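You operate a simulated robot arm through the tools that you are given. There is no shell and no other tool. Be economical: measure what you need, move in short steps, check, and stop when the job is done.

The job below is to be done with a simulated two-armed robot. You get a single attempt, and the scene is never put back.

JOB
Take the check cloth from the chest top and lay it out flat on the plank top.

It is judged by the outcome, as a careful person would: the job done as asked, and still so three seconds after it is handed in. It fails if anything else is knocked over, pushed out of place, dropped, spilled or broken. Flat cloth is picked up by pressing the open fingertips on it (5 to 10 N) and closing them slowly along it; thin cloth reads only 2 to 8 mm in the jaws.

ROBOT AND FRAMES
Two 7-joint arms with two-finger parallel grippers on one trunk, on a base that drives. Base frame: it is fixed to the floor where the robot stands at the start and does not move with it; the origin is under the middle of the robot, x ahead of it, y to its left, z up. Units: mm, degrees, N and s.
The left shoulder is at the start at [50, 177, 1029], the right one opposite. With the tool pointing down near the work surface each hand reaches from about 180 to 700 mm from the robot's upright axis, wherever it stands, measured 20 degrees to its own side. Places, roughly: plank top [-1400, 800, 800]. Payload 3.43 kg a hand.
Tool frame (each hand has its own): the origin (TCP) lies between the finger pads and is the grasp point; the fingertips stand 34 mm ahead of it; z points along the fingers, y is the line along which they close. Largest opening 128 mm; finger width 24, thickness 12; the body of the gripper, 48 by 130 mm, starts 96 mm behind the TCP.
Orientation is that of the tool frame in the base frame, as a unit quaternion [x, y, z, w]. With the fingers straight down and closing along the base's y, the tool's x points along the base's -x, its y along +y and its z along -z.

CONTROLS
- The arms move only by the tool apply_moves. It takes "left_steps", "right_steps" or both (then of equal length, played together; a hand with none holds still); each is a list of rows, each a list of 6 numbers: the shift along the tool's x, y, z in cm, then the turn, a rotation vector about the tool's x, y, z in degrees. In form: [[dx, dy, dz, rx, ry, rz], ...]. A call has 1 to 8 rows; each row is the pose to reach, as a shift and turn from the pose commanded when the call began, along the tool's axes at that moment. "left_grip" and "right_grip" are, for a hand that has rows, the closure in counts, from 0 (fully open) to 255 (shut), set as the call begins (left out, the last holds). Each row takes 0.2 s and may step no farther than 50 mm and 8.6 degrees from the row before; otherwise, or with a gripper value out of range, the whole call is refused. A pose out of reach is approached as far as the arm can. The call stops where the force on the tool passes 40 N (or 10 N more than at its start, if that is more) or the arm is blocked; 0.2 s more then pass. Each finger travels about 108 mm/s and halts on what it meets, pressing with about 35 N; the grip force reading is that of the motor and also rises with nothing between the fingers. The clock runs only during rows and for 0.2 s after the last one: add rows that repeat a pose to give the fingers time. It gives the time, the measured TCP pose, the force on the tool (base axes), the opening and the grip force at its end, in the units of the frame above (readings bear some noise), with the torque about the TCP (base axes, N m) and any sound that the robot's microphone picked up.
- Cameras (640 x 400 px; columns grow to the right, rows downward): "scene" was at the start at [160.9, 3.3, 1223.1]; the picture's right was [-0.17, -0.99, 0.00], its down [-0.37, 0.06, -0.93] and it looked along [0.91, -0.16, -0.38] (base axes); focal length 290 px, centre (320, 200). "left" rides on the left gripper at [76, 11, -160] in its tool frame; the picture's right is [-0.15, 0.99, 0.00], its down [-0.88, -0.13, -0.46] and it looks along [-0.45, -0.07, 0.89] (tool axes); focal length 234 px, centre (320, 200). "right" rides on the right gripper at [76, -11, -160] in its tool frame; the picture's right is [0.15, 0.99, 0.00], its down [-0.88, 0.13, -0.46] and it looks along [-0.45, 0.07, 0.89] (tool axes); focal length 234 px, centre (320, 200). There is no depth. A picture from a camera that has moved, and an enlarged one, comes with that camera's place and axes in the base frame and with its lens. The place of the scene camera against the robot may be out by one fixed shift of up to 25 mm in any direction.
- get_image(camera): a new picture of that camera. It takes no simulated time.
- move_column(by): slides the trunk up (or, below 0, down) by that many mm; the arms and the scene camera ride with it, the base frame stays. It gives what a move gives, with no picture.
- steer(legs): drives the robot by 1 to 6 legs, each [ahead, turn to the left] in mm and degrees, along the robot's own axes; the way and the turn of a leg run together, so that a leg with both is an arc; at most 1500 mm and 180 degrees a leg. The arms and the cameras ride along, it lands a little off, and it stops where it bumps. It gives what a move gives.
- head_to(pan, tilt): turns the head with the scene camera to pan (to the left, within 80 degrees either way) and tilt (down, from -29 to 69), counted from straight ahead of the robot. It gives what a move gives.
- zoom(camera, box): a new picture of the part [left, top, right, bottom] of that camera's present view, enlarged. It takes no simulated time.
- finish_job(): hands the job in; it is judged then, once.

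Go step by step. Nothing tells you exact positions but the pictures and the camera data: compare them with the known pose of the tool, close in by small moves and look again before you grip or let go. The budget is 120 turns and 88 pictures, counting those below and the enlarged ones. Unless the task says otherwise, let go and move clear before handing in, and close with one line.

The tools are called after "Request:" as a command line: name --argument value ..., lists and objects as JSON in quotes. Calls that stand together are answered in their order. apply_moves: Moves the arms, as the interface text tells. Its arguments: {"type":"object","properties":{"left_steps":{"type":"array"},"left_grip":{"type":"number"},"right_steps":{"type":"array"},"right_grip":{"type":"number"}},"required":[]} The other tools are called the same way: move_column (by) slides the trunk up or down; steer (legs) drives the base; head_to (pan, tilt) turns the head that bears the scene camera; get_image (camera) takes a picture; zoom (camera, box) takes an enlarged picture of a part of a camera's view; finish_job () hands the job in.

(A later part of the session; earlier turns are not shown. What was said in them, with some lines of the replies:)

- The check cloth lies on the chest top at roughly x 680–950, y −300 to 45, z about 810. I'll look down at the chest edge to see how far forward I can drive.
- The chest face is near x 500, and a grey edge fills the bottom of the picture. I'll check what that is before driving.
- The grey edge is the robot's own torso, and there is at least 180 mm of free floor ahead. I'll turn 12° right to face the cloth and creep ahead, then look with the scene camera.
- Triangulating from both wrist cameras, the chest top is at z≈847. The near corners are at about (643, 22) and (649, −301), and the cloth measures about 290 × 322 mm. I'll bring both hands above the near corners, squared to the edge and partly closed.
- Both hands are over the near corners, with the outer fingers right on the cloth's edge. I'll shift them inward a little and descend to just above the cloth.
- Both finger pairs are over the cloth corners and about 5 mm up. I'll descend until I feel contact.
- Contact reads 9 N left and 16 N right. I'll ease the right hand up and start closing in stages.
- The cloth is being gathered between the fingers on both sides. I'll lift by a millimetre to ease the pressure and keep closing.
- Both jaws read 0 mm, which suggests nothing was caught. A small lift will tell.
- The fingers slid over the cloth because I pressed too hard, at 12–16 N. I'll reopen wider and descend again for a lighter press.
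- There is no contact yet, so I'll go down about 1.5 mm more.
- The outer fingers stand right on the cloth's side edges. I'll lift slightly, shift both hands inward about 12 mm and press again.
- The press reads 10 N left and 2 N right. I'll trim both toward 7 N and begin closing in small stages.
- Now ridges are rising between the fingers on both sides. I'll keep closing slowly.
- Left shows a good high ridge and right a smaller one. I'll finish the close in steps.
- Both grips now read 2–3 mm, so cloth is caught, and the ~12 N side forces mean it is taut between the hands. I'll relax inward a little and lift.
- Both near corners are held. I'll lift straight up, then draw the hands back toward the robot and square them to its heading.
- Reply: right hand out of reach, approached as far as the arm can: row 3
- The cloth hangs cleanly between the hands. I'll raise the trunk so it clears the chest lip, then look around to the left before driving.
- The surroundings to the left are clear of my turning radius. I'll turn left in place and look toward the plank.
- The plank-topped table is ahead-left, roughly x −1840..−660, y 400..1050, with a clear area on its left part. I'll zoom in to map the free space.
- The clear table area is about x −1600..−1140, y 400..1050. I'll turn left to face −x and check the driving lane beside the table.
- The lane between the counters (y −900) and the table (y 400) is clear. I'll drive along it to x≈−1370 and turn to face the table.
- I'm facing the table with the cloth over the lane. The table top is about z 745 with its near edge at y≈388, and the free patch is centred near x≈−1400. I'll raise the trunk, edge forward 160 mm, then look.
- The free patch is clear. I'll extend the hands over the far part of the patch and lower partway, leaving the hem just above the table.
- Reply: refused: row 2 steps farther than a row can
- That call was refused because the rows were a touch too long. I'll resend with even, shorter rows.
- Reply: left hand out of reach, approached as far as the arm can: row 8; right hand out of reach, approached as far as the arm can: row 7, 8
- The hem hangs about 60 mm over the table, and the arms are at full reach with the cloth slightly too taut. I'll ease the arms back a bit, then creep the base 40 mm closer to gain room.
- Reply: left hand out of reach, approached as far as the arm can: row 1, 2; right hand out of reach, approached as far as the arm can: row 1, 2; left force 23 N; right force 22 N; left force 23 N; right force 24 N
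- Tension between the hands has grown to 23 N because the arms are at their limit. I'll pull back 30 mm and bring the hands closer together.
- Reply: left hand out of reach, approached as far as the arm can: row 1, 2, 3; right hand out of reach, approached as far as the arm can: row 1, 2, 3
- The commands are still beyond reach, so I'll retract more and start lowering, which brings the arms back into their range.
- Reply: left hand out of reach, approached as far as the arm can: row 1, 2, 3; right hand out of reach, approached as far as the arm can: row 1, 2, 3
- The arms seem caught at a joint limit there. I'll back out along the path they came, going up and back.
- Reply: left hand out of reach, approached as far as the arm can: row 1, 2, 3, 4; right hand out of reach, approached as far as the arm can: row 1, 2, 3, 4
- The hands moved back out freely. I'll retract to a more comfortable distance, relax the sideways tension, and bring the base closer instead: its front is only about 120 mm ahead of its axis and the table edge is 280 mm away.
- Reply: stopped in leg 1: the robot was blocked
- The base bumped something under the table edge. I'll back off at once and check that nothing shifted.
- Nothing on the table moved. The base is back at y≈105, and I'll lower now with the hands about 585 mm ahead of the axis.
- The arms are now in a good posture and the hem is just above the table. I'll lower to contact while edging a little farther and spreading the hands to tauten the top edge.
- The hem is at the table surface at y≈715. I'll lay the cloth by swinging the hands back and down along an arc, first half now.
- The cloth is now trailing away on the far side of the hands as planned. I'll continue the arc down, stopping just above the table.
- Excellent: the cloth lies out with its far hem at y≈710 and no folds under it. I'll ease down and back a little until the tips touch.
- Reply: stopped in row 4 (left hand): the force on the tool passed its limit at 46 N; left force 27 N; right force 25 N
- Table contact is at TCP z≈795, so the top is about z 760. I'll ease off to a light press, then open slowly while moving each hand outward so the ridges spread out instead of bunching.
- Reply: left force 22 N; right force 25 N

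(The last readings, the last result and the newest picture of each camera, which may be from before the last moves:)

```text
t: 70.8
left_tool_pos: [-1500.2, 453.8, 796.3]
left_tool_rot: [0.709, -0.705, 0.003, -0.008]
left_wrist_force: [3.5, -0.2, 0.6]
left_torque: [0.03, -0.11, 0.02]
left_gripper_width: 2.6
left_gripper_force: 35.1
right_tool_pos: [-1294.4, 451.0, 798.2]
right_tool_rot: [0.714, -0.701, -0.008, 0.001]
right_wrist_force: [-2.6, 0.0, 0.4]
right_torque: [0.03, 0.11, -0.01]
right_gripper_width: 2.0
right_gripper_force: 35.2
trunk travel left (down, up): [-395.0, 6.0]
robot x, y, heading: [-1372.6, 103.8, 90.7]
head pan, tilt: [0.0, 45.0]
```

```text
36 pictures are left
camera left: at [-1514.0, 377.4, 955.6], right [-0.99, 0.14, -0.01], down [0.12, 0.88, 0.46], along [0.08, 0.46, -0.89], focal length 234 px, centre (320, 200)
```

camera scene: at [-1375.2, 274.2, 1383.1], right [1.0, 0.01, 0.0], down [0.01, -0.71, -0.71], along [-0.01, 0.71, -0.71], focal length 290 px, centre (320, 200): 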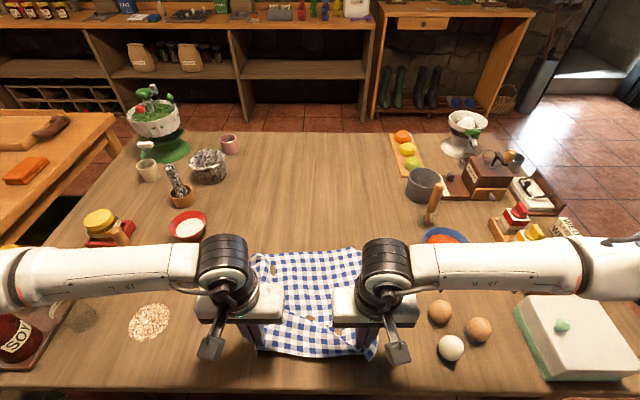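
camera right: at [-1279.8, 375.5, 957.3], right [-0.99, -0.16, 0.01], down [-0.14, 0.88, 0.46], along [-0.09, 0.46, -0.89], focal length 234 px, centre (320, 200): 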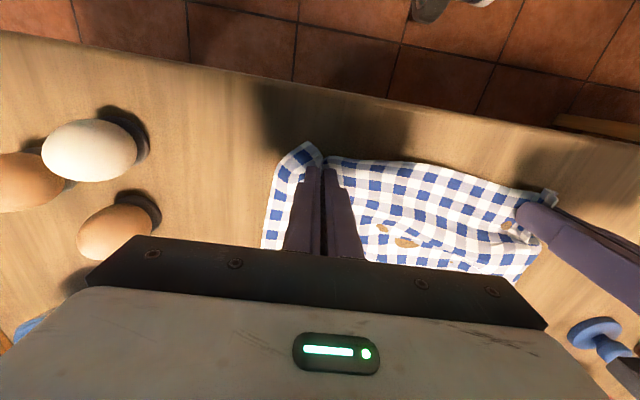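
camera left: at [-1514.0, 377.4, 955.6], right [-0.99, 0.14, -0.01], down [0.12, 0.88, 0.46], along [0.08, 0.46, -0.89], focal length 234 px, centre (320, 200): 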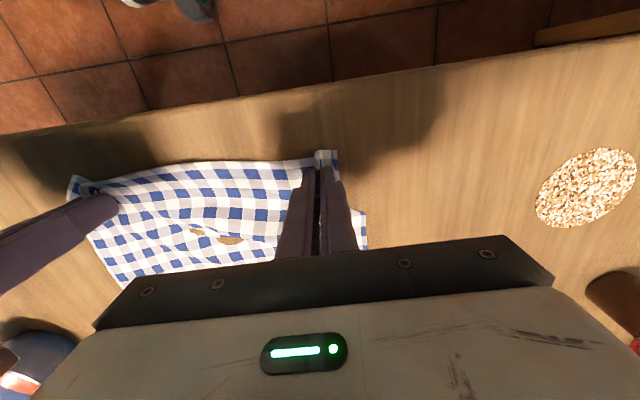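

Contact is now nearly zero. I'll press a hair and open in stages with outward shifts.

Request:
apply_moves --left_steps '[[0, 0.1, 0.12, 0, 0, 0], [0, 0.3, 0.12, 0, 0, 0]]' --right_steps '[[0, -0.1, 0.15, 0, 0, 0], [0, -0.3, 0.15, 0, 0, 0]]' --left_grip 240 --right_grip 240

Request:
apply_moves --left_steps '[[0, 0.2, 0, 0, 0, 0], [0, 0.4, 0, 0, 0, 0]]' --right_steps '[[0, -0.2, 0, 0, 0, 0], [0, -0.4, 0, 0, 0, 0]]' --left_grip 225 --right_grip 225

Request:
apply_moves --left_steps '[[0, 0.3, 0, 0, 0, 0], [0, 0.5, 0, 0, 0, 0]]' --right_steps '[[0, -0.3, 0, 0, 0, 0], [0, -0.5, 0, 0, 0, 0]]' --left_grip 205 --right_grip 205

Request:
get_image --camera "left"

Request:
get_image --camera "right"

```text
t: 71.4
left_tool_pos: [-1503.8, 453.6, 796.2]
left_tool_rot: [0.71, -0.705, 0.003, -0.008]
left_wrist_force: [0.0, 0.1, 0.9]
left_torque: [0.01, -0.06, 0.0]
left_gripper_width: 8.2
left_gripper_force: 0.7
right_tool_pos: [-1291.4, 452.8, 797.2]
right_tool_rot: [0.713, -0.701, -0.009, 0.001]
right_wrist_force: [-2.1, -0.2, 1.3]
right_torque: [0.0, 0.06, -0.01]
right_gripper_width: 8.0
right_gripper_force: 0.3
trunk travel left (down, up): [-395.0, 6.0]
robot x, y, heading: [-1373.0, 103.2, 90.5]
head pan, tilt: [0.0, 45.0]
```

```text
t: 72.0
left_tool_pos: [-1506.5, 453.1, 797.4]
left_tool_rot: [0.708, -0.706, 0.003, -0.008]
left_wrist_force: [0.3, 0.6, -0.6]
left_torque: [0.02, 0.0, 0.0]
left_gripper_width: 15.6
left_gripper_force: 0.3
right_tool_pos: [-1287.4, 452.6, 797.6]
right_tool_rot: [0.713, -0.701, -0.007, 0.002]
right_wrist_force: [-1.3, -0.5, 1.3]
right_torque: [-0.02, -0.01, 0.01]
right_gripper_width: 15.2
right_gripper_force: 0.4
trunk travel left (down, up): [-395.0, 6.0]
robot x, y, heading: [-1373.6, 104.3, 90.8]
head pan, tilt: [0.0, 45.0]
```

```text
t: 72.6
left_tool_pos: [-1511.7, 454.8, 796.3]
left_tool_rot: [0.709, -0.705, 0.003, -0.009]
left_wrist_force: [0.1, 0.0, -0.2]
left_torque: [0.01, 0.0, -0.03]
left_gripper_width: 25.4
left_gripper_force: 0.6
right_tool_pos: [-1282.7, 452.3, 796.7]
right_tool_rot: [0.713, -0.701, -0.008, 0.002]
right_wrist_force: [-0.7, -0.5, 0.5]
right_torque: [-0.02, 0.05, 0.01]
right_gripper_width: 25.4
right_gripper_force: 0.5
trunk travel left (down, up): [-395.0, 6.0]
robot x, y, heading: [-1373.7, 103.8, 90.8]
head pan, tilt: [0.0, 45.0]
```

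```text
35 pictures are left
camera left: at [-1526.1, 377.7, 955.5], right [-0.99, 0.14, -0.02], down [0.12, 0.88, 0.47], along [0.08, 0.46, -0.88], focal length 234 px, centre (320, 200)
```

left: 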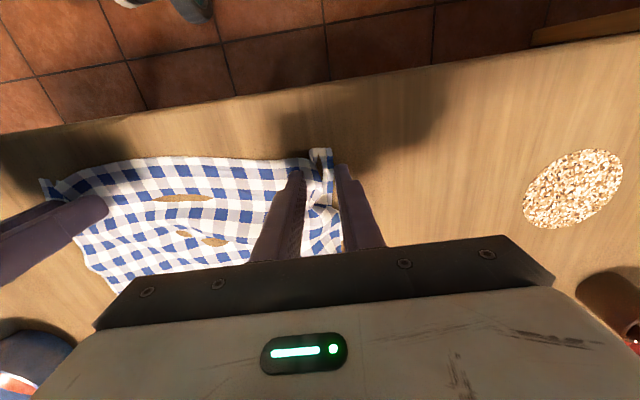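

```text
34 pictures are left
camera right: at [-1267.9, 376.1, 956.4], right [-0.99, -0.16, 0.01], down [-0.14, 0.87, 0.47], along [-0.09, 0.46, -0.89], focal length 234 px, centre (320, 200)
```

right: 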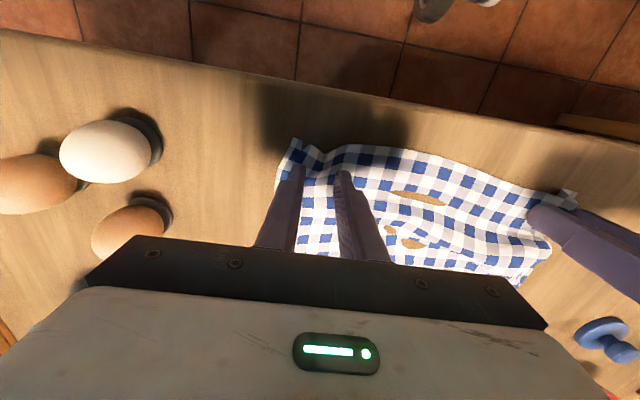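

Released; the right corner opened well, but the left outer corner looks tucked. I'll lift both hands clear and look at the whole cloth.

Request:
apply_moves --left_steps '[[0, 0, -1, 0, 0, 0], [0, 0, -4, 0, 0, 0], [0, 0, -8, 0, 0, 0], [0, 4, -11, 0, 0, 0], [0, 8, -13, 0, 0, 0]]' --right_steps '[[0, 0, -1, 0, 0, 0], [0, 0, -4, 0, 0, 0], [0, 0, -8, 0, 0, 0], [0, -4, -11, 0, 0, 0], [0, -8, -13, 0, 0, 0]]'

Request:
get_image --camera "scene"

```text
t: 73.8
left_tool_pos: [-1592.3, 450.4, 928.3]
left_tool_rot: [0.708, -0.706, 0.002, -0.009]
left_wrist_force: [-0.6, -0.4, 0.5]
left_torque: [0.01, 0.01, 0.02]
left_gripper_width: 25.1
left_gripper_force: 0.1
right_tool_pos: [-1201.6, 453.0, 927.1]
right_tool_rot: [0.713, -0.701, -0.008, 0.002]
right_wrist_force: [-1.0, -0.6, 0.5]
right_torque: [-0.01, 0.01, 0.03]
right_gripper_width: 25.2
right_gripper_force: 0.1
trunk travel left (down, up): [-395.0, 6.0]
robot x, y, heading: [-1372.6, 106.8, 90.5]
head pan, tilt: [0.0, 45.0]
```

```text
33 pictures are left
camera scene: at [-1375.1, 273.5, 1383.2], right [1.0, 0.01, 0.0], down [0.01, -0.71, -0.71], along [-0.01, 0.71, -0.71], focal length 290 px, centre (320, 200)
```

scene: 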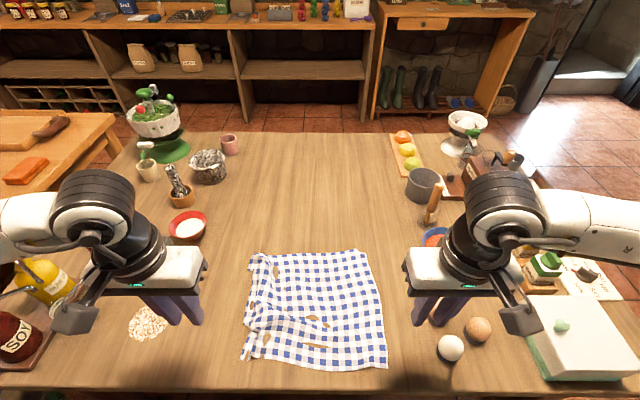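

Request:
zoom --camera "scene" --box '[212, 230, 424, 380]'

```text
2.67 times, centred on (318, 305) of scene
camera zoom: at [-1375.1, 273.5, 1383.2], right [1.0, 0.01, 0.0], down [0.01, -0.71, -0.71], along [-0.01, 0.71, -0.71], focal length 774 px, centre (325, -80)
```

zoom: 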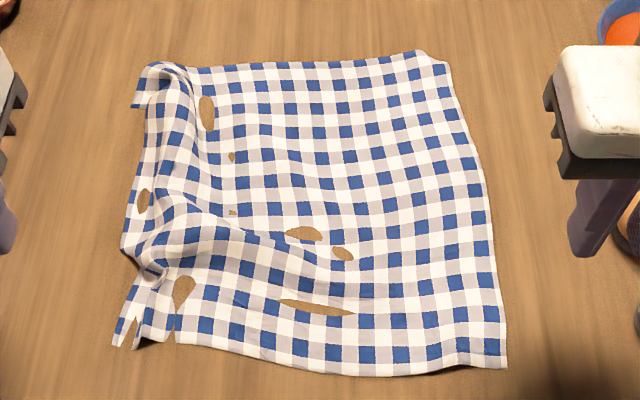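

Most of it lies flat, but the left side has pleats, with about 35 mm of width gathered there. I'll turn the left hand 90° so its open tips span along that edge, then smooth it outward while the right hand anchors the other side.

Request:
apply_moves --left_steps '[[0, 0, 0, 0, 0, 8], [0, 0, 0, 0, 0, 16], [0, 0, 0, 0, 0, 24], [0, 0, 0, 0, 0, 32], [0, 0, 0, 0, 0, 40], [0, 0, 0, 0, 0, 48]]' --left_grip 0

Request:
apply_moves --left_steps '[[0, 0, 0, 0, 0, 8], [0, 0, 0, 0, 0, 16], [0, 0, 0, 0, 0, 24], [0, 0, 0, 0, 0, 32], [0, 0, 0, 0, 0, 40], [0, 0, 0, 0, 0, 42]]'

Request:
get_image --camera "left"

Request:
get_image --camera "scene"

```text
t: 75.2
left_tool_pos: [-1594.0, 454.0, 925.1]
left_tool_rot: [-0.36, 0.933, 0.001, 0.008]
left_wrist_force: [0.0, -0.7, 0.1]
left_torque: [-0.02, 0.01, 0.0]
left_gripper_width: 128.1
left_gripper_force: 0.1
right_tool_pos: [-1202.0, 454.0, 925.9]
right_tool_rot: [0.714, -0.7, -0.008, 0.001]
right_wrist_force: [-0.1, -0.9, 0.8]
right_torque: [0.01, -0.03, 0.01]
right_gripper_width: 25.3
right_gripper_force: 0.1
trunk travel left (down, up): [-395.0, 6.0]
robot x, y, heading: [-1372.5, 104.4, 90.7]
head pan, tilt: [0.0, 45.0]
```

```text
t: 76.6
left_tool_pos: [-1550.2, 403.1, 896.2]
left_tool_rot: [-0.007, 1.0, 0.013, 0.005]
left_wrist_force: [0.1, -1.4, 0.7]
left_torque: [0.02, -0.02, -0.02]
left_gripper_width: 128.1
left_gripper_force: 0.1
left hand out of reach, approached as far as the arm can: row 2, 3, 4, 5, 6
right_tool_pos: [-1202.8, 454.3, 926.5]
right_tool_rot: [0.713, -0.701, -0.009, 0.002]
right_wrist_force: [0.1, -0.1, 0.5]
right_torque: [0.0, 0.04, 0.0]
right_gripper_width: 25.0
right_gripper_force: 0.1
trunk travel left (down, up): [-395.0, 6.0]
robot x, y, heading: [-1372.0, 101.8, 90.7]
head pan, tilt: [0.0, 45.0]
```

```text
31 pictures are left
camera left: at [-1627.3, 409.4, 1055.6], right [0.13, 0.99, 0.03], down [0.88, -0.13, 0.46], along [0.46, -0.04, -0.89], focal length 234 px, centre (320, 200)
```

left: 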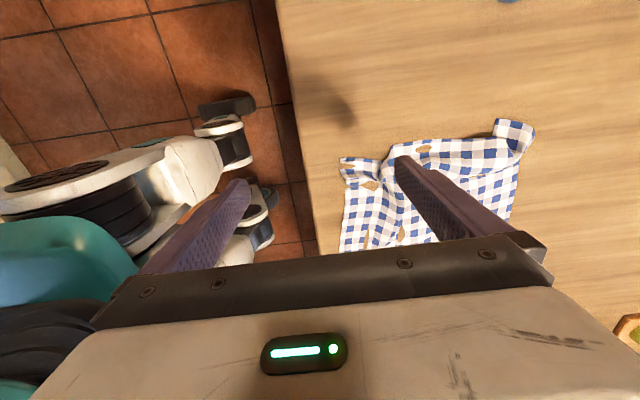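

```text
30 pictures are left
camera scene: at [-1375.7, 273.6, 1383.2], right [1.0, 0.01, 0.0], down [0.01, -0.71, -0.71], along [-0.01, 0.71, -0.71], focal length 290 px, centre (320, 200)
```

scene: 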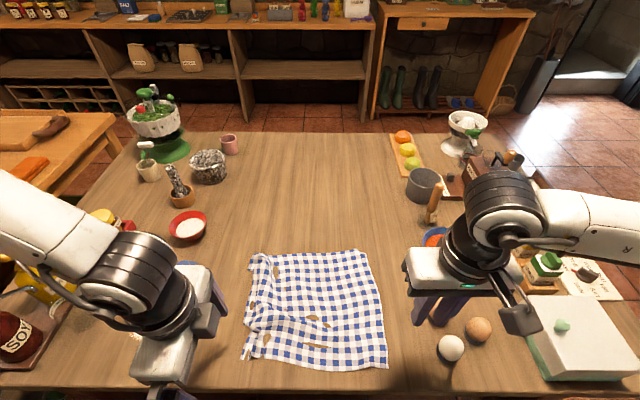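

The hand turned, though it was pulled in toward the robot. Now I'll bring it over the left strip, levelled, and the right hand over the cloth's right part as an anchor, both still above the cloth.

Request:
apply_moves --left_steps '[[-0.5, 4, 0, 0.5, 0, 0], [-1.5, 8, 1, 1, 0, 0], [-2.5, 12, 2.5, 1.5, 0, 0], [-3.5, 15.7, 4.6, 1.5, 0, 0], [-3.5, 15.7, 4.6, 1.5, 0, 0]]' --right_steps '[[-2.5, 2.3, 2.1, 0, 0, 0], [-5, 4.6, 4.2, 0, 0, 0], [-7.5, 6.9, 6.4, 0, 0, 0], [-10.6, 9.3, 8.6, 0, 0, 0], [-10.6, 9.3, 8.6, 0, 0, 0]]'

Request:
get_image --camera "left"

Request:
get_image --camera "scene"

```text
t: 77.8
left_tool_pos: [-1509.7, 430.3, 820.4]
left_tool_rot: [-0.002, 1.0, -0.009, 0.008]
left_wrist_force: [-0.2, 0.7, 0.3]
left_torque: [-0.01, 0.0, -0.03]
left_gripper_width: 128.1
left_gripper_force: 0.1
left hand out of reach, approached as far as the arm can: row 1, 2, 3, 4, 5
right_tool_pos: [-1299.7, 557.3, 840.5]
right_tool_rot: [0.713, -0.701, -0.008, 0.002]
right_wrist_force: [-0.3, 0.6, -0.5]
right_torque: [0.02, -0.04, 0.02]
right_gripper_width: 25.2
right_gripper_force: 0.1
trunk travel left (down, up): [-395.0, 6.0]
robot x, y, heading: [-1372.6, 105.2, 90.8]
head pan, tilt: [0.0, 45.0]
```

```text
29 pictures are left
camera left: at [-1588.1, 445.2, 978.7], right [0.14, 0.99, -0.01], down [0.87, -0.12, 0.47], along [0.47, -0.08, -0.88], focal length 234 px, centre (320, 200)
```

left: 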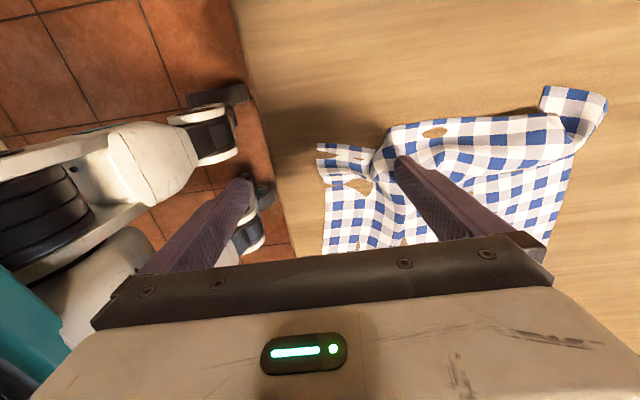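

```text
28 pictures are left
camera scene: at [-1375.6, 274.1, 1383.1], right [1.0, 0.01, 0.0], down [0.01, -0.71, -0.71], along [-0.01, 0.71, -0.71], focal length 290 px, centre (320, 200)
```

scene: 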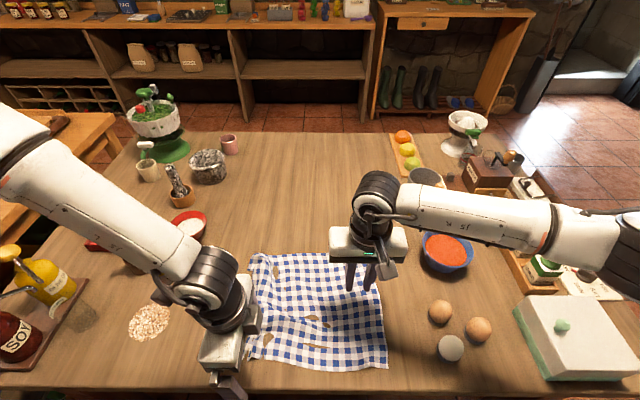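

That orientation leaves the left arm too little reach. I'll raise it and turn it back to the original orientation, then smooth with closed fingertips instead.

Request:
apply_moves --left_steps '[[2, 0, -4, 0, 0, 0], [4, 0, -7, 0, 0, -8], [5, 0, -9, 0, 0, -16], [5, 0, -9, 0, 0, -24], [5, 0, -9, 0, 0, -32], [5, 0, -9, 0, 0, -40], [5, 0, -9, 0, 0, -48]]' --left_grip 255

Request:
apply_moves --left_steps '[[0, 0, 0, 0, 0, -8], [0, 0, 0, 0, 0, -16], [0, 0, 0, 0, 0, -24], [0, 0, 0, 0, 0, -32], [0, 0, 0, 0, 0, -40], [0, 0, 0, 0, 0, -42]]'

Request:
zoom --camera "scene" --box '[212, 230, 424, 380]'

Request:
get_image --camera "left"

```text
t: 79.4
left_tool_pos: [-1559.6, 430.9, 910.7]
left_tool_rot: [-0.41, 0.912, -0.011, 0.004]
left_wrist_force: [0.1, -0.3, -0.3]
left_torque: [0.02, 0.01, 0.01]
left_gripper_width: 0.0
left_gripper_force: 33.6
left hand out of reach, approached as far as the arm can: row 1, 2, 3
right_tool_pos: [-1298.5, 557.0, 841.4]
right_tool_rot: [0.713, -0.701, -0.007, 0.002]
right_wrist_force: [0.1, -0.2, 0.4]
right_torque: [-0.03, -0.01, 0.02]
right_gripper_width: 25.2
right_gripper_force: 0.1
trunk travel left (down, up): [-395.0, 6.0]
robot x, y, heading: [-1375.8, 102.5, 90.8]
head pan, tilt: [0.0, 45.0]
```

```text
t: 80.8
left_tool_pos: [-1561.1, 429.9, 909.8]
left_tool_rot: [0.71, -0.704, 0.012, 0.0]
left_wrist_force: [-0.3, -0.4, -0.6]
left_torque: [-0.06, -0.01, 0.02]
left_gripper_width: 0.0
left_gripper_force: 33.4
right_tool_pos: [-1300.2, 556.2, 842.6]
right_tool_rot: [0.713, -0.701, -0.008, 0.002]
right_wrist_force: [0.8, 0.2, 0.0]
right_torque: [-0.01, 0.02, 0.0]
right_gripper_width: 24.9
right_gripper_force: 0.0
trunk travel left (down, up): [-395.0, 6.0]
robot x, y, heading: [-1371.8, 102.4, 90.5]
head pan, tilt: [0.0, 45.0]
```

```text
2.67 times, centred on (318, 305) of scene
camera zoom: at [-1375.2, 274.2, 1383.1], right [1.0, 0.01, 0.0], down [0.01, -0.71, -0.71], along [-0.01, 0.71, -0.71], focal length 774 px, centre (325, -80)
```

zoom: 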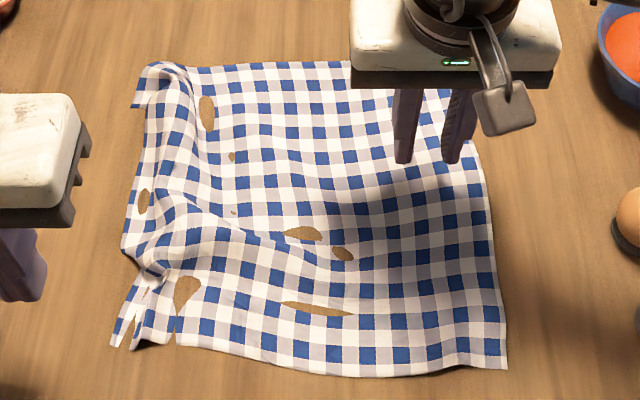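

```text
26 pictures are left
camera left: at [-1573.4, 358.1, 1070.3], right [-0.99, 0.14, -0.02], down [0.12, 0.89, 0.44], along [0.08, 0.44, -0.9], focal length 234 px, centre (320, 200)
```

left: 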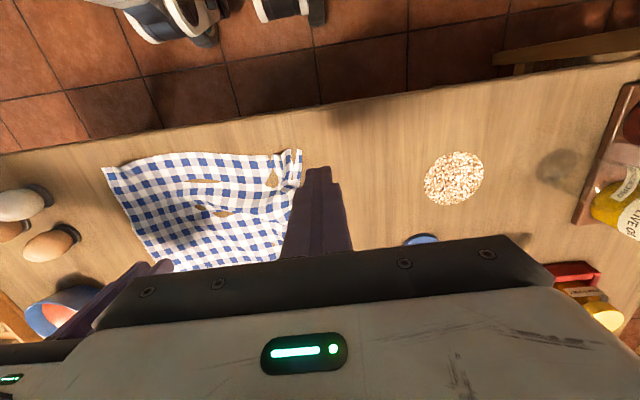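

The left hand is back and closed. I'll bring it above the far-left corner flap and press the right hand lightly on the cloth as an anchor.

Request:
apply_moves --left_steps '[[-4.5, 0, 0, 0, 0, 0], [-9, 0, 0, 0, 0, 0], [-13.5, -1, 0, 0, 0, 0], [-18, -2, 1, 0, 0, 0], [-22, -3.5, 3.5, 0, 0, 0], [-23.5, -4.1, 7, 0, 0, 0], [-23.5, -4.1, 9, 0, 0, 0]]' --right_steps '[[0, 0, 1, 0, 0, 0], [0, 0, 2, 0, 0, 0], [0, 0, 3, 0, 0, 0], [0, 0, 4, 0, 0, 0], [0, 0, 4.4, 0, 0, 0], [0, 0, 4.6, 0, 0, 0], [0, 0, 4.7, 0, 0, 0]]'

Request:
get_image --camera "left"

Request:
zoom --camera "scene" --box '[212, 230, 424, 380]'

```text
t: 82.4
left_tool_pos: [-1516.1, 663.3, 816.1]
left_tool_rot: [0.708, -0.706, 0.011, 0.0]
left_wrist_force: [0.5, 0.1, 1.1]
left_torque: [0.01, 0.0, -0.02]
left_gripper_width: 0.0
left_gripper_force: 33.5
right_tool_pos: [-1297.3, 559.2, 795.5]
right_tool_rot: [0.714, -0.701, -0.008, 0.002]
right_wrist_force: [0.3, -0.2, 2.1]
right_torque: [-0.01, -0.03, 0.01]
right_gripper_width: 25.3
right_gripper_force: 0.5
trunk travel left (down, up): [-395.0, 6.0]
robot x, y, heading: [-1370.9, 106.4, 90.5]
head pan, tilt: [0.0, 45.0]
```

```text
25 pictures are left
camera left: at [-1529.7, 590.3, 977.7], right [-0.99, 0.14, -0.02], down [0.12, 0.89, 0.44], along [0.08, 0.44, -0.9], focal length 234 px, centre (320, 200)
```

left: 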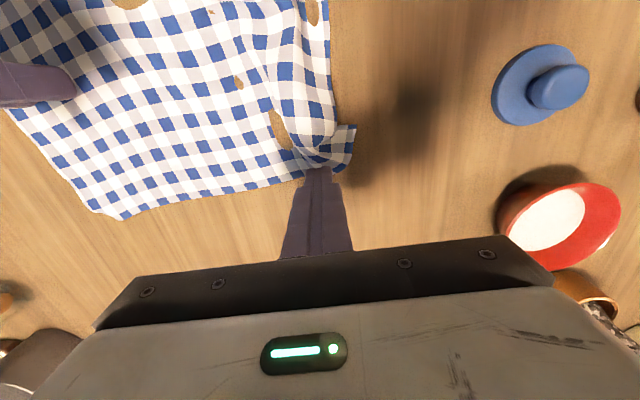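

```text
2.67 times, centred on (318, 305) of scene
camera zoom: at [-1375.3, 274.0, 1383.2], right [1.0, 0.01, 0.0], down [0.01, -0.71, -0.71], along [-0.01, 0.71, -0.71], focal length 774 px, centre (325, -80)
```

zoom: 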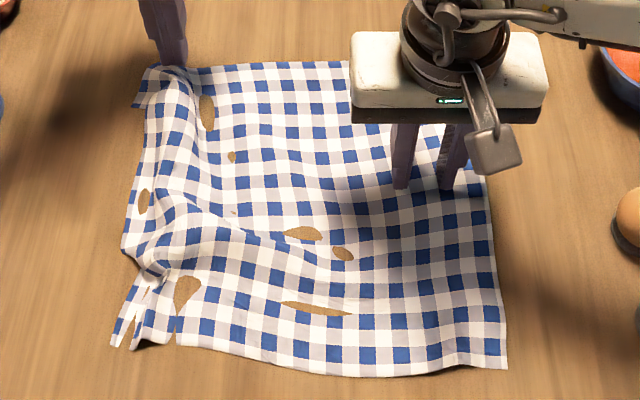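

From this view, the far-left flap is centred near (−1538, 645). I'll put the tip on it, pressing lightly, with the right anchor pressed a bit more.

Request:
apply_moves --left_steps '[[1, 1.2, 0, 0, 0, 0], [1.8, 2.2, 0, 0, 0, 0], [1.8, 2.2, 1, 0, 0, 0], [1.8, 2.2, 1.8, 0, 0, 0], [1.8, 2.2, 2.2, 0, 0, 0]]' --right_steps '[[0, 0, 0.05, 0, 0, 0], [0, 0, 0.1, 0, 0, 0], [0, 0, 0.15, 0, 0, 0], [0, 0, 0.2, 0, 0, 0], [0, 0, 0.2, 0, 0, 0]]'

Request:
get_image --camera "left"

```text
t: 83.6
left_tool_pos: [-1540.0, 645.1, 798.1]
left_tool_rot: [0.709, -0.705, 0.009, -0.002]
left_wrist_force: [-1.4, 0.9, 7.3]
left_torque: [-0.06, 0.02, 0.01]
left_gripper_width: 0.0
left_gripper_force: 32.4
right_tool_pos: [-1299.2, 557.9, 795.3]
right_tool_rot: [0.713, -0.701, -0.01, 0.001]
right_wrist_force: [3.4, -2.3, 26.8]
right_torque: [-0.23, -0.68, -0.08]
right_gripper_width: 26.4
right_gripper_force: 0.9
trunk travel left (down, up): [-395.0, 6.0]
robot x, y, heading: [-1374.3, 108.7, 90.7]
head pan, tilt: [0.0, 45.0]
```

```text
23 pictures are left
camera left: at [-1553.1, 570.9, 957.4], right [-0.99, 0.14, -0.02], down [0.12, 0.89, 0.45], along [0.08, 0.44, -0.89], focal length 234 px, centre (320, 200)
```

left: 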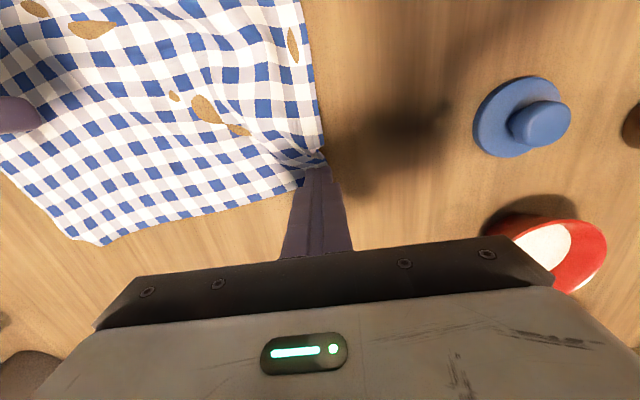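

The tip is on the flap at 7 N and the anchor holds firmly. I'll drag outward and slightly toward the far side, slowly.

Request:
apply_moves --left_steps '[[-0.2, 0.4, 0, 0, 0, 0], [-0.4, 0.8, 0, 0, 0, 0], [-0.7, 1.2, 0, 0, 0, 0], [-1, 1.6, 0, 0, 0, 0], [-1.3, 2, 0, 0, 0, 0], [-1.6, 2.4, 0, 0, 0, 0], [-1.8, 2.8, 0, 0, 0, 0], [-2, 3.2, 0, 0, 0, 0]]'

Request:
get_image --camera "left"

```text
t: 85.4
left_tool_pos: [-1568.8, 664.2, 795.3]
left_tool_rot: [0.709, -0.705, 0.011, -0.001]
left_wrist_force: [5.9, -2.1, 9.1]
left_torque: [-0.19, -0.15, 0.08]
left_gripper_width: 0.0
left_gripper_force: 33.1
right_tool_pos: [-1298.4, 557.9, 796.3]
right_tool_rot: [0.714, -0.701, -0.01, 0.0]
right_wrist_force: [0.1, 1.2, 27.8]
right_torque: [-0.13, -0.58, 0.06]
right_gripper_width: 24.5
right_gripper_force: 0.0
trunk travel left (down, up): [-395.0, 6.0]
robot x, y, heading: [-1370.6, 102.2, 90.6]
head pan, tilt: [0.0, 45.0]
```

```text
22 pictures are left
camera left: at [-1584.1, 591.7, 956.1], right [-0.99, 0.14, -0.02], down [0.12, 0.89, 0.45], along [0.08, 0.44, -0.89], focal length 234 px, centre (320, 200)
```

left: 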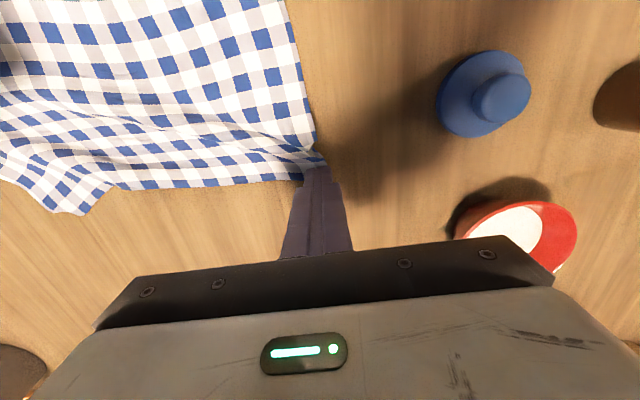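

The corner opened out and the edge is straight. I'll lift the left hand, move it aside, and look at the whole cloth.

Request:
apply_moves --left_steps '[[0, 0, -1, 0, 0, 0], [0, 0, -4, 0, 0, 0], [1, 3, -6, 0, 0, 0], [4, 6, -7, 0, 0, 0]]' --right_steps '[[0, 0, -0.5, 0, 0, 0], [0, 0, -3, 0, 0, 0], [0, -3, -6, 0, 0, 0], [0, -6, -9, 0, 0, 0]]'

Request:
zoom --camera "scene" --box '[212, 230, 424, 380]'

```text
t: 86.4
left_tool_pos: [-1632.4, 625.8, 862.7]
left_tool_rot: [0.708, -0.706, 0.01, 0.0]
left_wrist_force: [-0.1, -0.3, -0.3]
left_torque: [0.03, 0.02, -0.02]
left_gripper_width: 0.2
left_gripper_force: 32.5
right_tool_pos: [-1236.2, 557.1, 883.7]
right_tool_rot: [0.713, -0.701, -0.008, 0.002]
right_wrist_force: [0.3, 1.3, 0.1]
right_torque: [0.02, -0.02, -0.02]
right_gripper_width: 25.2
right_gripper_force: 0.1
trunk travel left (down, up): [-395.0, 6.0]
robot x, y, heading: [-1373.2, 103.8, 90.3]
head pan, tilt: [0.0, 45.0]
```

```text
2.67 times, centred on (318, 305) of scene
camera zoom: at [-1375.4, 273.2, 1383.2], right [1.0, 0.01, 0.0], down [0.01, -0.71, -0.71], along [-0.01, 0.71, -0.71], focal length 774 px, centre (325, -80)
```

zoom: 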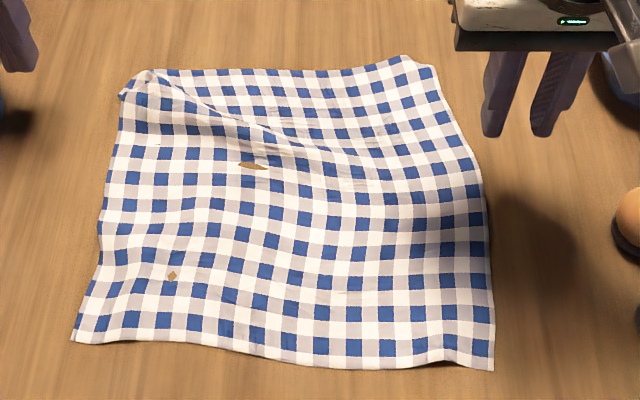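

That worked very well; the left edge is now straight. What remains is a low diagonal ridge at the far-left corner. I'll anchor the middle with the right hand and pull that corner toward the far side.

Request:
apply_moves --left_steps '[[-0.6, -2.5, 0, 0, 0, 0], [-1.2, -5, 0, 0, 0, 0], [-2, -7.5, 1, 0, 0, 0], [-2.6, -9.7, 3, 0, 0, 0], [-2.6, -9.7, 5, 0, 0, 0], [-2.6, -9.7, 5.9, 0, 0, 0]]' --right_steps '[[1.2, 3, 1, 0, 0, 0], [2.4, 6, 2, 0, 0, 0], [3.6, 9, 3.5, 0, 0, 0], [4.7, 12, 5.3, 0, 0, 0], [5.7, 14.4, 7.5, 0, 0, 0], [5.7, 14.4, 8.9, 0, 0, 0]]'

Request:
get_image --camera "left"

```text
t: 87.8
left_tool_pos: [-1533.8, 653.0, 804.3]
left_tool_rot: [0.708, -0.707, 0.011, 0.001]
left_wrist_force: [0.1, 0.4, -0.3]
left_torque: [0.05, 0.0, 0.02]
left_gripper_width: 0.0
left_gripper_force: 32.7
right_tool_pos: [-1379.9, 498.0, 796.2]
right_tool_rot: [0.713, -0.701, -0.007, 0.002]
right_wrist_force: [0.5, -1.2, 2.9]
right_torque: [-0.03, -0.07, 0.01]
right_gripper_width: 25.3
right_gripper_force: 0.4
trunk travel left (down, up): [-395.0, 6.0]
robot x, y, heading: [-1370.8, 103.2, 90.5]
head pan, tilt: [0.0, 45.0]
```

```text
20 pictures are left
camera left: at [-1548.4, 579.2, 965.7], right [-0.99, 0.14, -0.02], down [0.12, 0.89, 0.44], along [0.08, 0.44, -0.9], focal length 234 px, centre (320, 200)
```

left: 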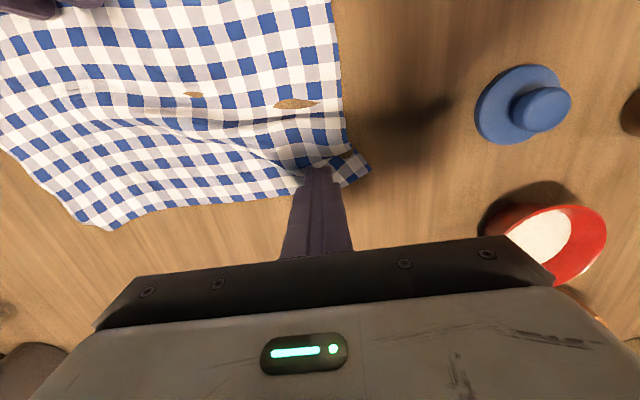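

The corner flap tip is at about (−1570, 653). I'll set the finger on the flap and press, then drag.

Request:
apply_moves --left_steps '[[0.3, 1, -0.5, 0, 0, 0], [0.5, 2, -0.3, 0, 0, 0], [0.5, 2, 0.3, 0, 0, 0], [0.5, 2, 0.7, 0, 0, 0], [0.5, 2, 0.9, 0, 0, 0]]' --right_steps '[[0, 0, 0, 0, 0, 0], [0, 0, 0, 0, 0, 0], [0, 0, 0.05, 0, 0, 0], [0, 0, 0.1, 0, 0, 0], [0, 0, 0.12, 0, 0, 0]]'

```text
t: 89.0
left_tool_pos: [-1554.7, 647.3, 796.7]
left_tool_rot: [0.708, -0.706, 0.012, 0.001]
left_wrist_force: [-0.9, 0.4, -0.8]
left_torque: [0.0, -0.01, 0.02]
left_gripper_width: 0.0
left_gripper_force: 33.6
right_tool_pos: [-1380.0, 499.7, 795.9]
right_tool_rot: [0.713, -0.701, -0.009, 0.002]
right_wrist_force: [1.2, -3.1, 14.2]
right_torque: [-0.21, -0.39, -0.09]
right_gripper_width: 25.5
right_gripper_force: 0.6
trunk travel left (down, up): [-395.0, 6.0]
robot x, y, heading: [-1373.6, 103.5, 90.5]
head pan, tilt: [0.0, 45.0]
```

Request:
apply_moves --left_steps '[[0, 0, 0.15, 0, 0, 0], [0, 0, 0.25, 0, 0, 0], [0, 0, 0.25, 0, 0, 0], [-0.5, 0.1, 0.25, 0, 0, 0], [-1, 0.2, 0.25, 0, 0, 0], [-1.5, 0.4, 0.25, 0, 0, 0], [-2, 0.6, 0.25, 0, 0, 0], [-2.5, 0.8, 0.25, 0, 0, 0]]'

Request:
get_image --camera "left"

```text
t: 90.8
left_tool_pos: [-1561.9, 671.2, 795.7]
left_tool_rot: [0.709, -0.706, 0.01, -0.001]
left_wrist_force: [1.6, -3.8, 16.8]
left_torque: [-0.06, 0.05, -0.01]
left_gripper_width: 0.1
left_gripper_force: 32.8
right_tool_pos: [-1380.6, 499.6, 794.3]
right_tool_rot: [0.713, -0.701, -0.01, 0.002]
right_wrist_force: [-0.7, 3.7, 12.4]
right_torque: [-0.01, -0.26, 0.06]
right_gripper_width: 24.6
right_gripper_force: 0.1
trunk travel left (down, up): [-395.0, 6.0]
robot x, y, heading: [-1374.2, 103.0, 90.5]
head pan, tilt: [0.0, 45.0]
```

```text
19 pictures are left
camera left: at [-1575.7, 597.5, 956.0], right [-0.99, 0.14, -0.02], down [0.12, 0.89, 0.45], along [0.08, 0.44, -0.9], focal length 234 px, centre (320, 200)
```

left: 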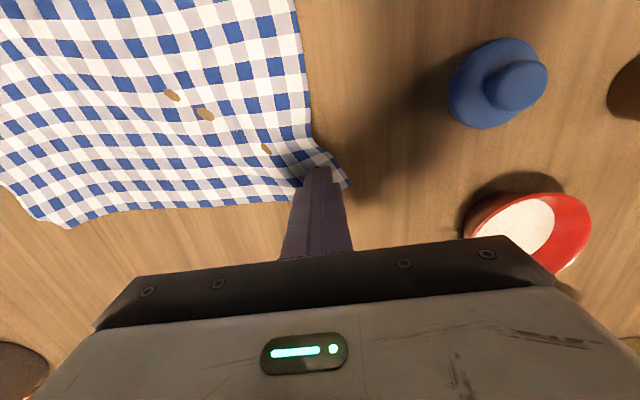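

The ridge flattened noticeably. I'll lift both hands and look again.

Request:
apply_moves --left_steps '[[0, 0, -1, 0, 0, 0], [0, 0, -4, 0, 0, 0], [1, 3, -6, 0, 0, 0], [4, 6, -7, 0, 0, 0]]' --right_steps '[[0, 0, -0.5, 0, 0, 0], [0, -2, -4, 0, 0, 0], [-1, -6, -6, 0, 0, 0], [-3, -10, -8, 0, 0, 0]]'

Request:
zoom --camera "scene" --box '[212, 230, 424, 380]'

```text
t: 91.8
left_tool_pos: [-1624.4, 631.7, 863.6]
left_tool_rot: [0.708, -0.706, 0.01, 0.001]
left_wrist_force: [0.7, -1.1, 0.4]
left_torque: [0.01, 0.03, 0.0]
left_gripper_width: 0.3
left_gripper_force: 33.0
right_tool_pos: [-1278.0, 529.8, 874.3]
right_tool_rot: [0.713, -0.701, -0.007, 0.003]
right_wrist_force: [0.8, -0.2, 1.1]
right_torque: [0.01, -0.01, -0.01]
right_gripper_width: 25.0
right_gripper_force: 0.1
trunk travel left (down, up): [-395.0, 6.0]
robot x, y, heading: [-1375.0, 102.5, 90.7]
head pan, tilt: [0.0, 45.0]
```

```text
2.67 times, centred on (318, 305) of scene
camera zoom: at [-1375.3, 273.4, 1383.2], right [1.0, 0.01, 0.0], down [0.01, -0.71, -0.71], along [-0.01, 0.71, -0.71], focal length 774 px, centre (325, -80)
```

zoom: 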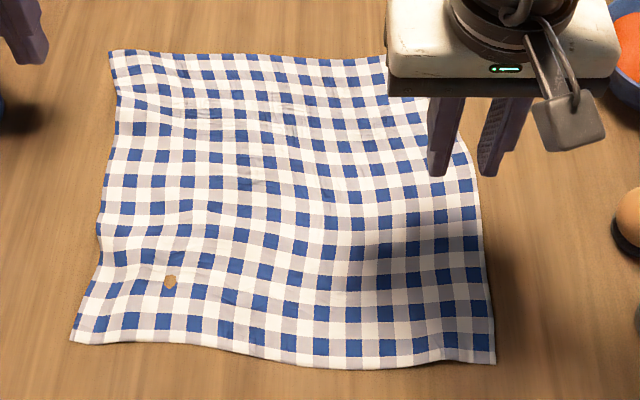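

Nearly perfect now; all visible corners are open. I'll raise the right hand clear to check the far-right corner.

Request:
apply_moves --right_steps '[[2, -1, -3, 0, 0, 0], [5, -3, -6, 0, 0, 0], [8, -5, -9, 0, 0, 0], [11, -8, -11, 0, 0, 0]]' --left_steps '[[0, 0, -3, 0, 0, 0], [2, 2, -6, 0, 0, 0], [5, 4, -9, 0, 0, 0], [9, 5, -11, 0, 0, 0]]'

Request:
zoom --camera "scene" --box '[212, 230, 424, 380]'

Request:
get_image --camera "scene"

```text
t: 92.8
left_tool_pos: [-1676.9, 541.3, 973.4]
left_tool_rot: [0.708, -0.706, 0.011, 0.0]
left_wrist_force: [0.0, 0.4, 0.4]
left_torque: [0.03, 0.0, 0.0]
left_gripper_width: 0.2
left_gripper_force: 32.9
right_tool_pos: [-1196.8, 422.0, 982.0]
right_tool_rot: [0.713, -0.701, -0.007, 0.002]
right_wrist_force: [-1.0, 0.0, -0.3]
right_torque: [0.01, 0.01, 0.01]
right_gripper_width: 25.0
right_gripper_force: 0.1
trunk travel left (down, up): [-395.0, 6.0]
robot x, y, heading: [-1373.0, 100.8, 90.7]
head pan, tilt: [0.0, 45.0]
```

```text
2.67 times, centred on (318, 305) of scene
camera zoom: at [-1374.7, 272.7, 1383.3], right [1.0, 0.01, 0.0], down [0.01, -0.71, -0.71], along [-0.01, 0.71, -0.71], focal length 774 px, centre (325, -80)
```

zoom: 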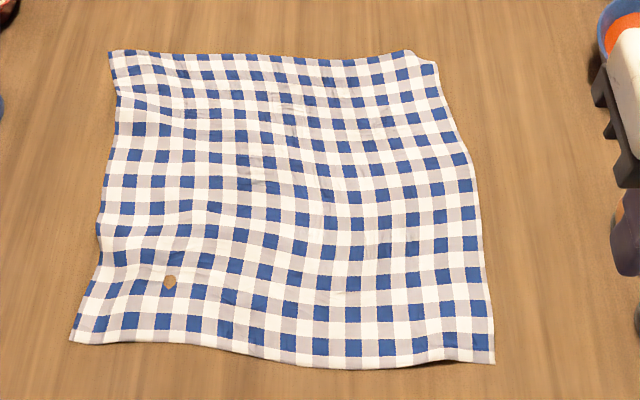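

```text
16 pictures are left
camera scene: at [-1374.7, 272.7, 1383.3], right [1.0, 0.01, 0.0], down [0.01, -0.71, -0.71], along [-0.01, 0.71, -0.71], focal length 290 px, centre (320, 200)
```

scene: 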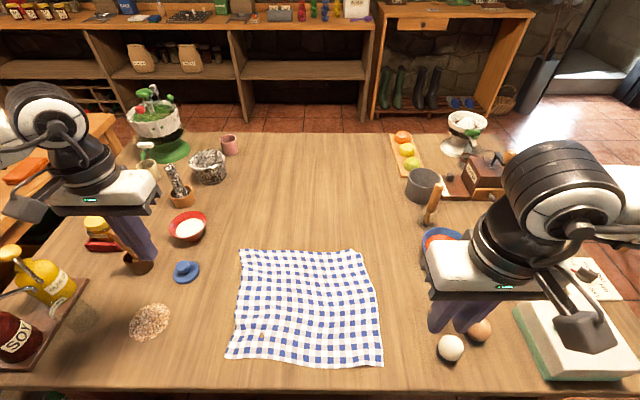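

The cloth is spread flat, and everything else is in place. I'll check the slightly clipped-looking far-right corner up close.

Request:
zoom --camera "scene" --box '[330, 235, 394, 275]'

```text
10.00 times, centred on (362, 255) of scene
camera zoom: at [-1374.7, 272.7, 1383.3], right [1.0, 0.01, 0.0], down [0.01, -0.71, -0.71], along [-0.01, 0.71, -0.71], focal length 2901 px, centre (-100, -350)
```

zoom: 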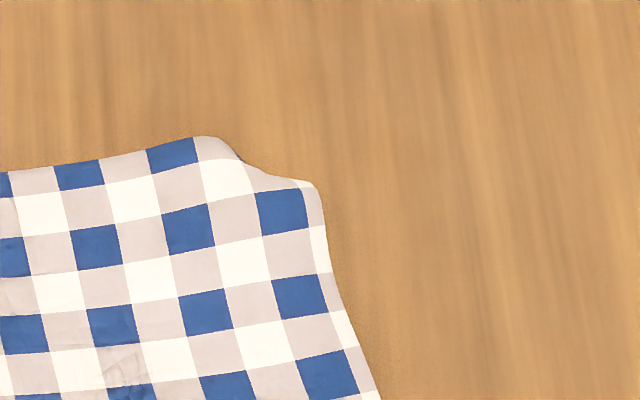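

The cloth lies flat in the clear patch on the plank top. Only a tiny far-right corner tip, about 2 cm, is tucked. Trying to fix it could disturb the rest, so I'll leave it and hand in with both hands released and raised clear.

Request:
finish_job

```text
The job is handed in.
```

The check cloth is spread flat on the plank top, except for one corner tip of about 2 cm (far right) that is tucked under. Nothing on the table was disturbed; while driving, the base bumped something under the table edge once and I backed off straight away.
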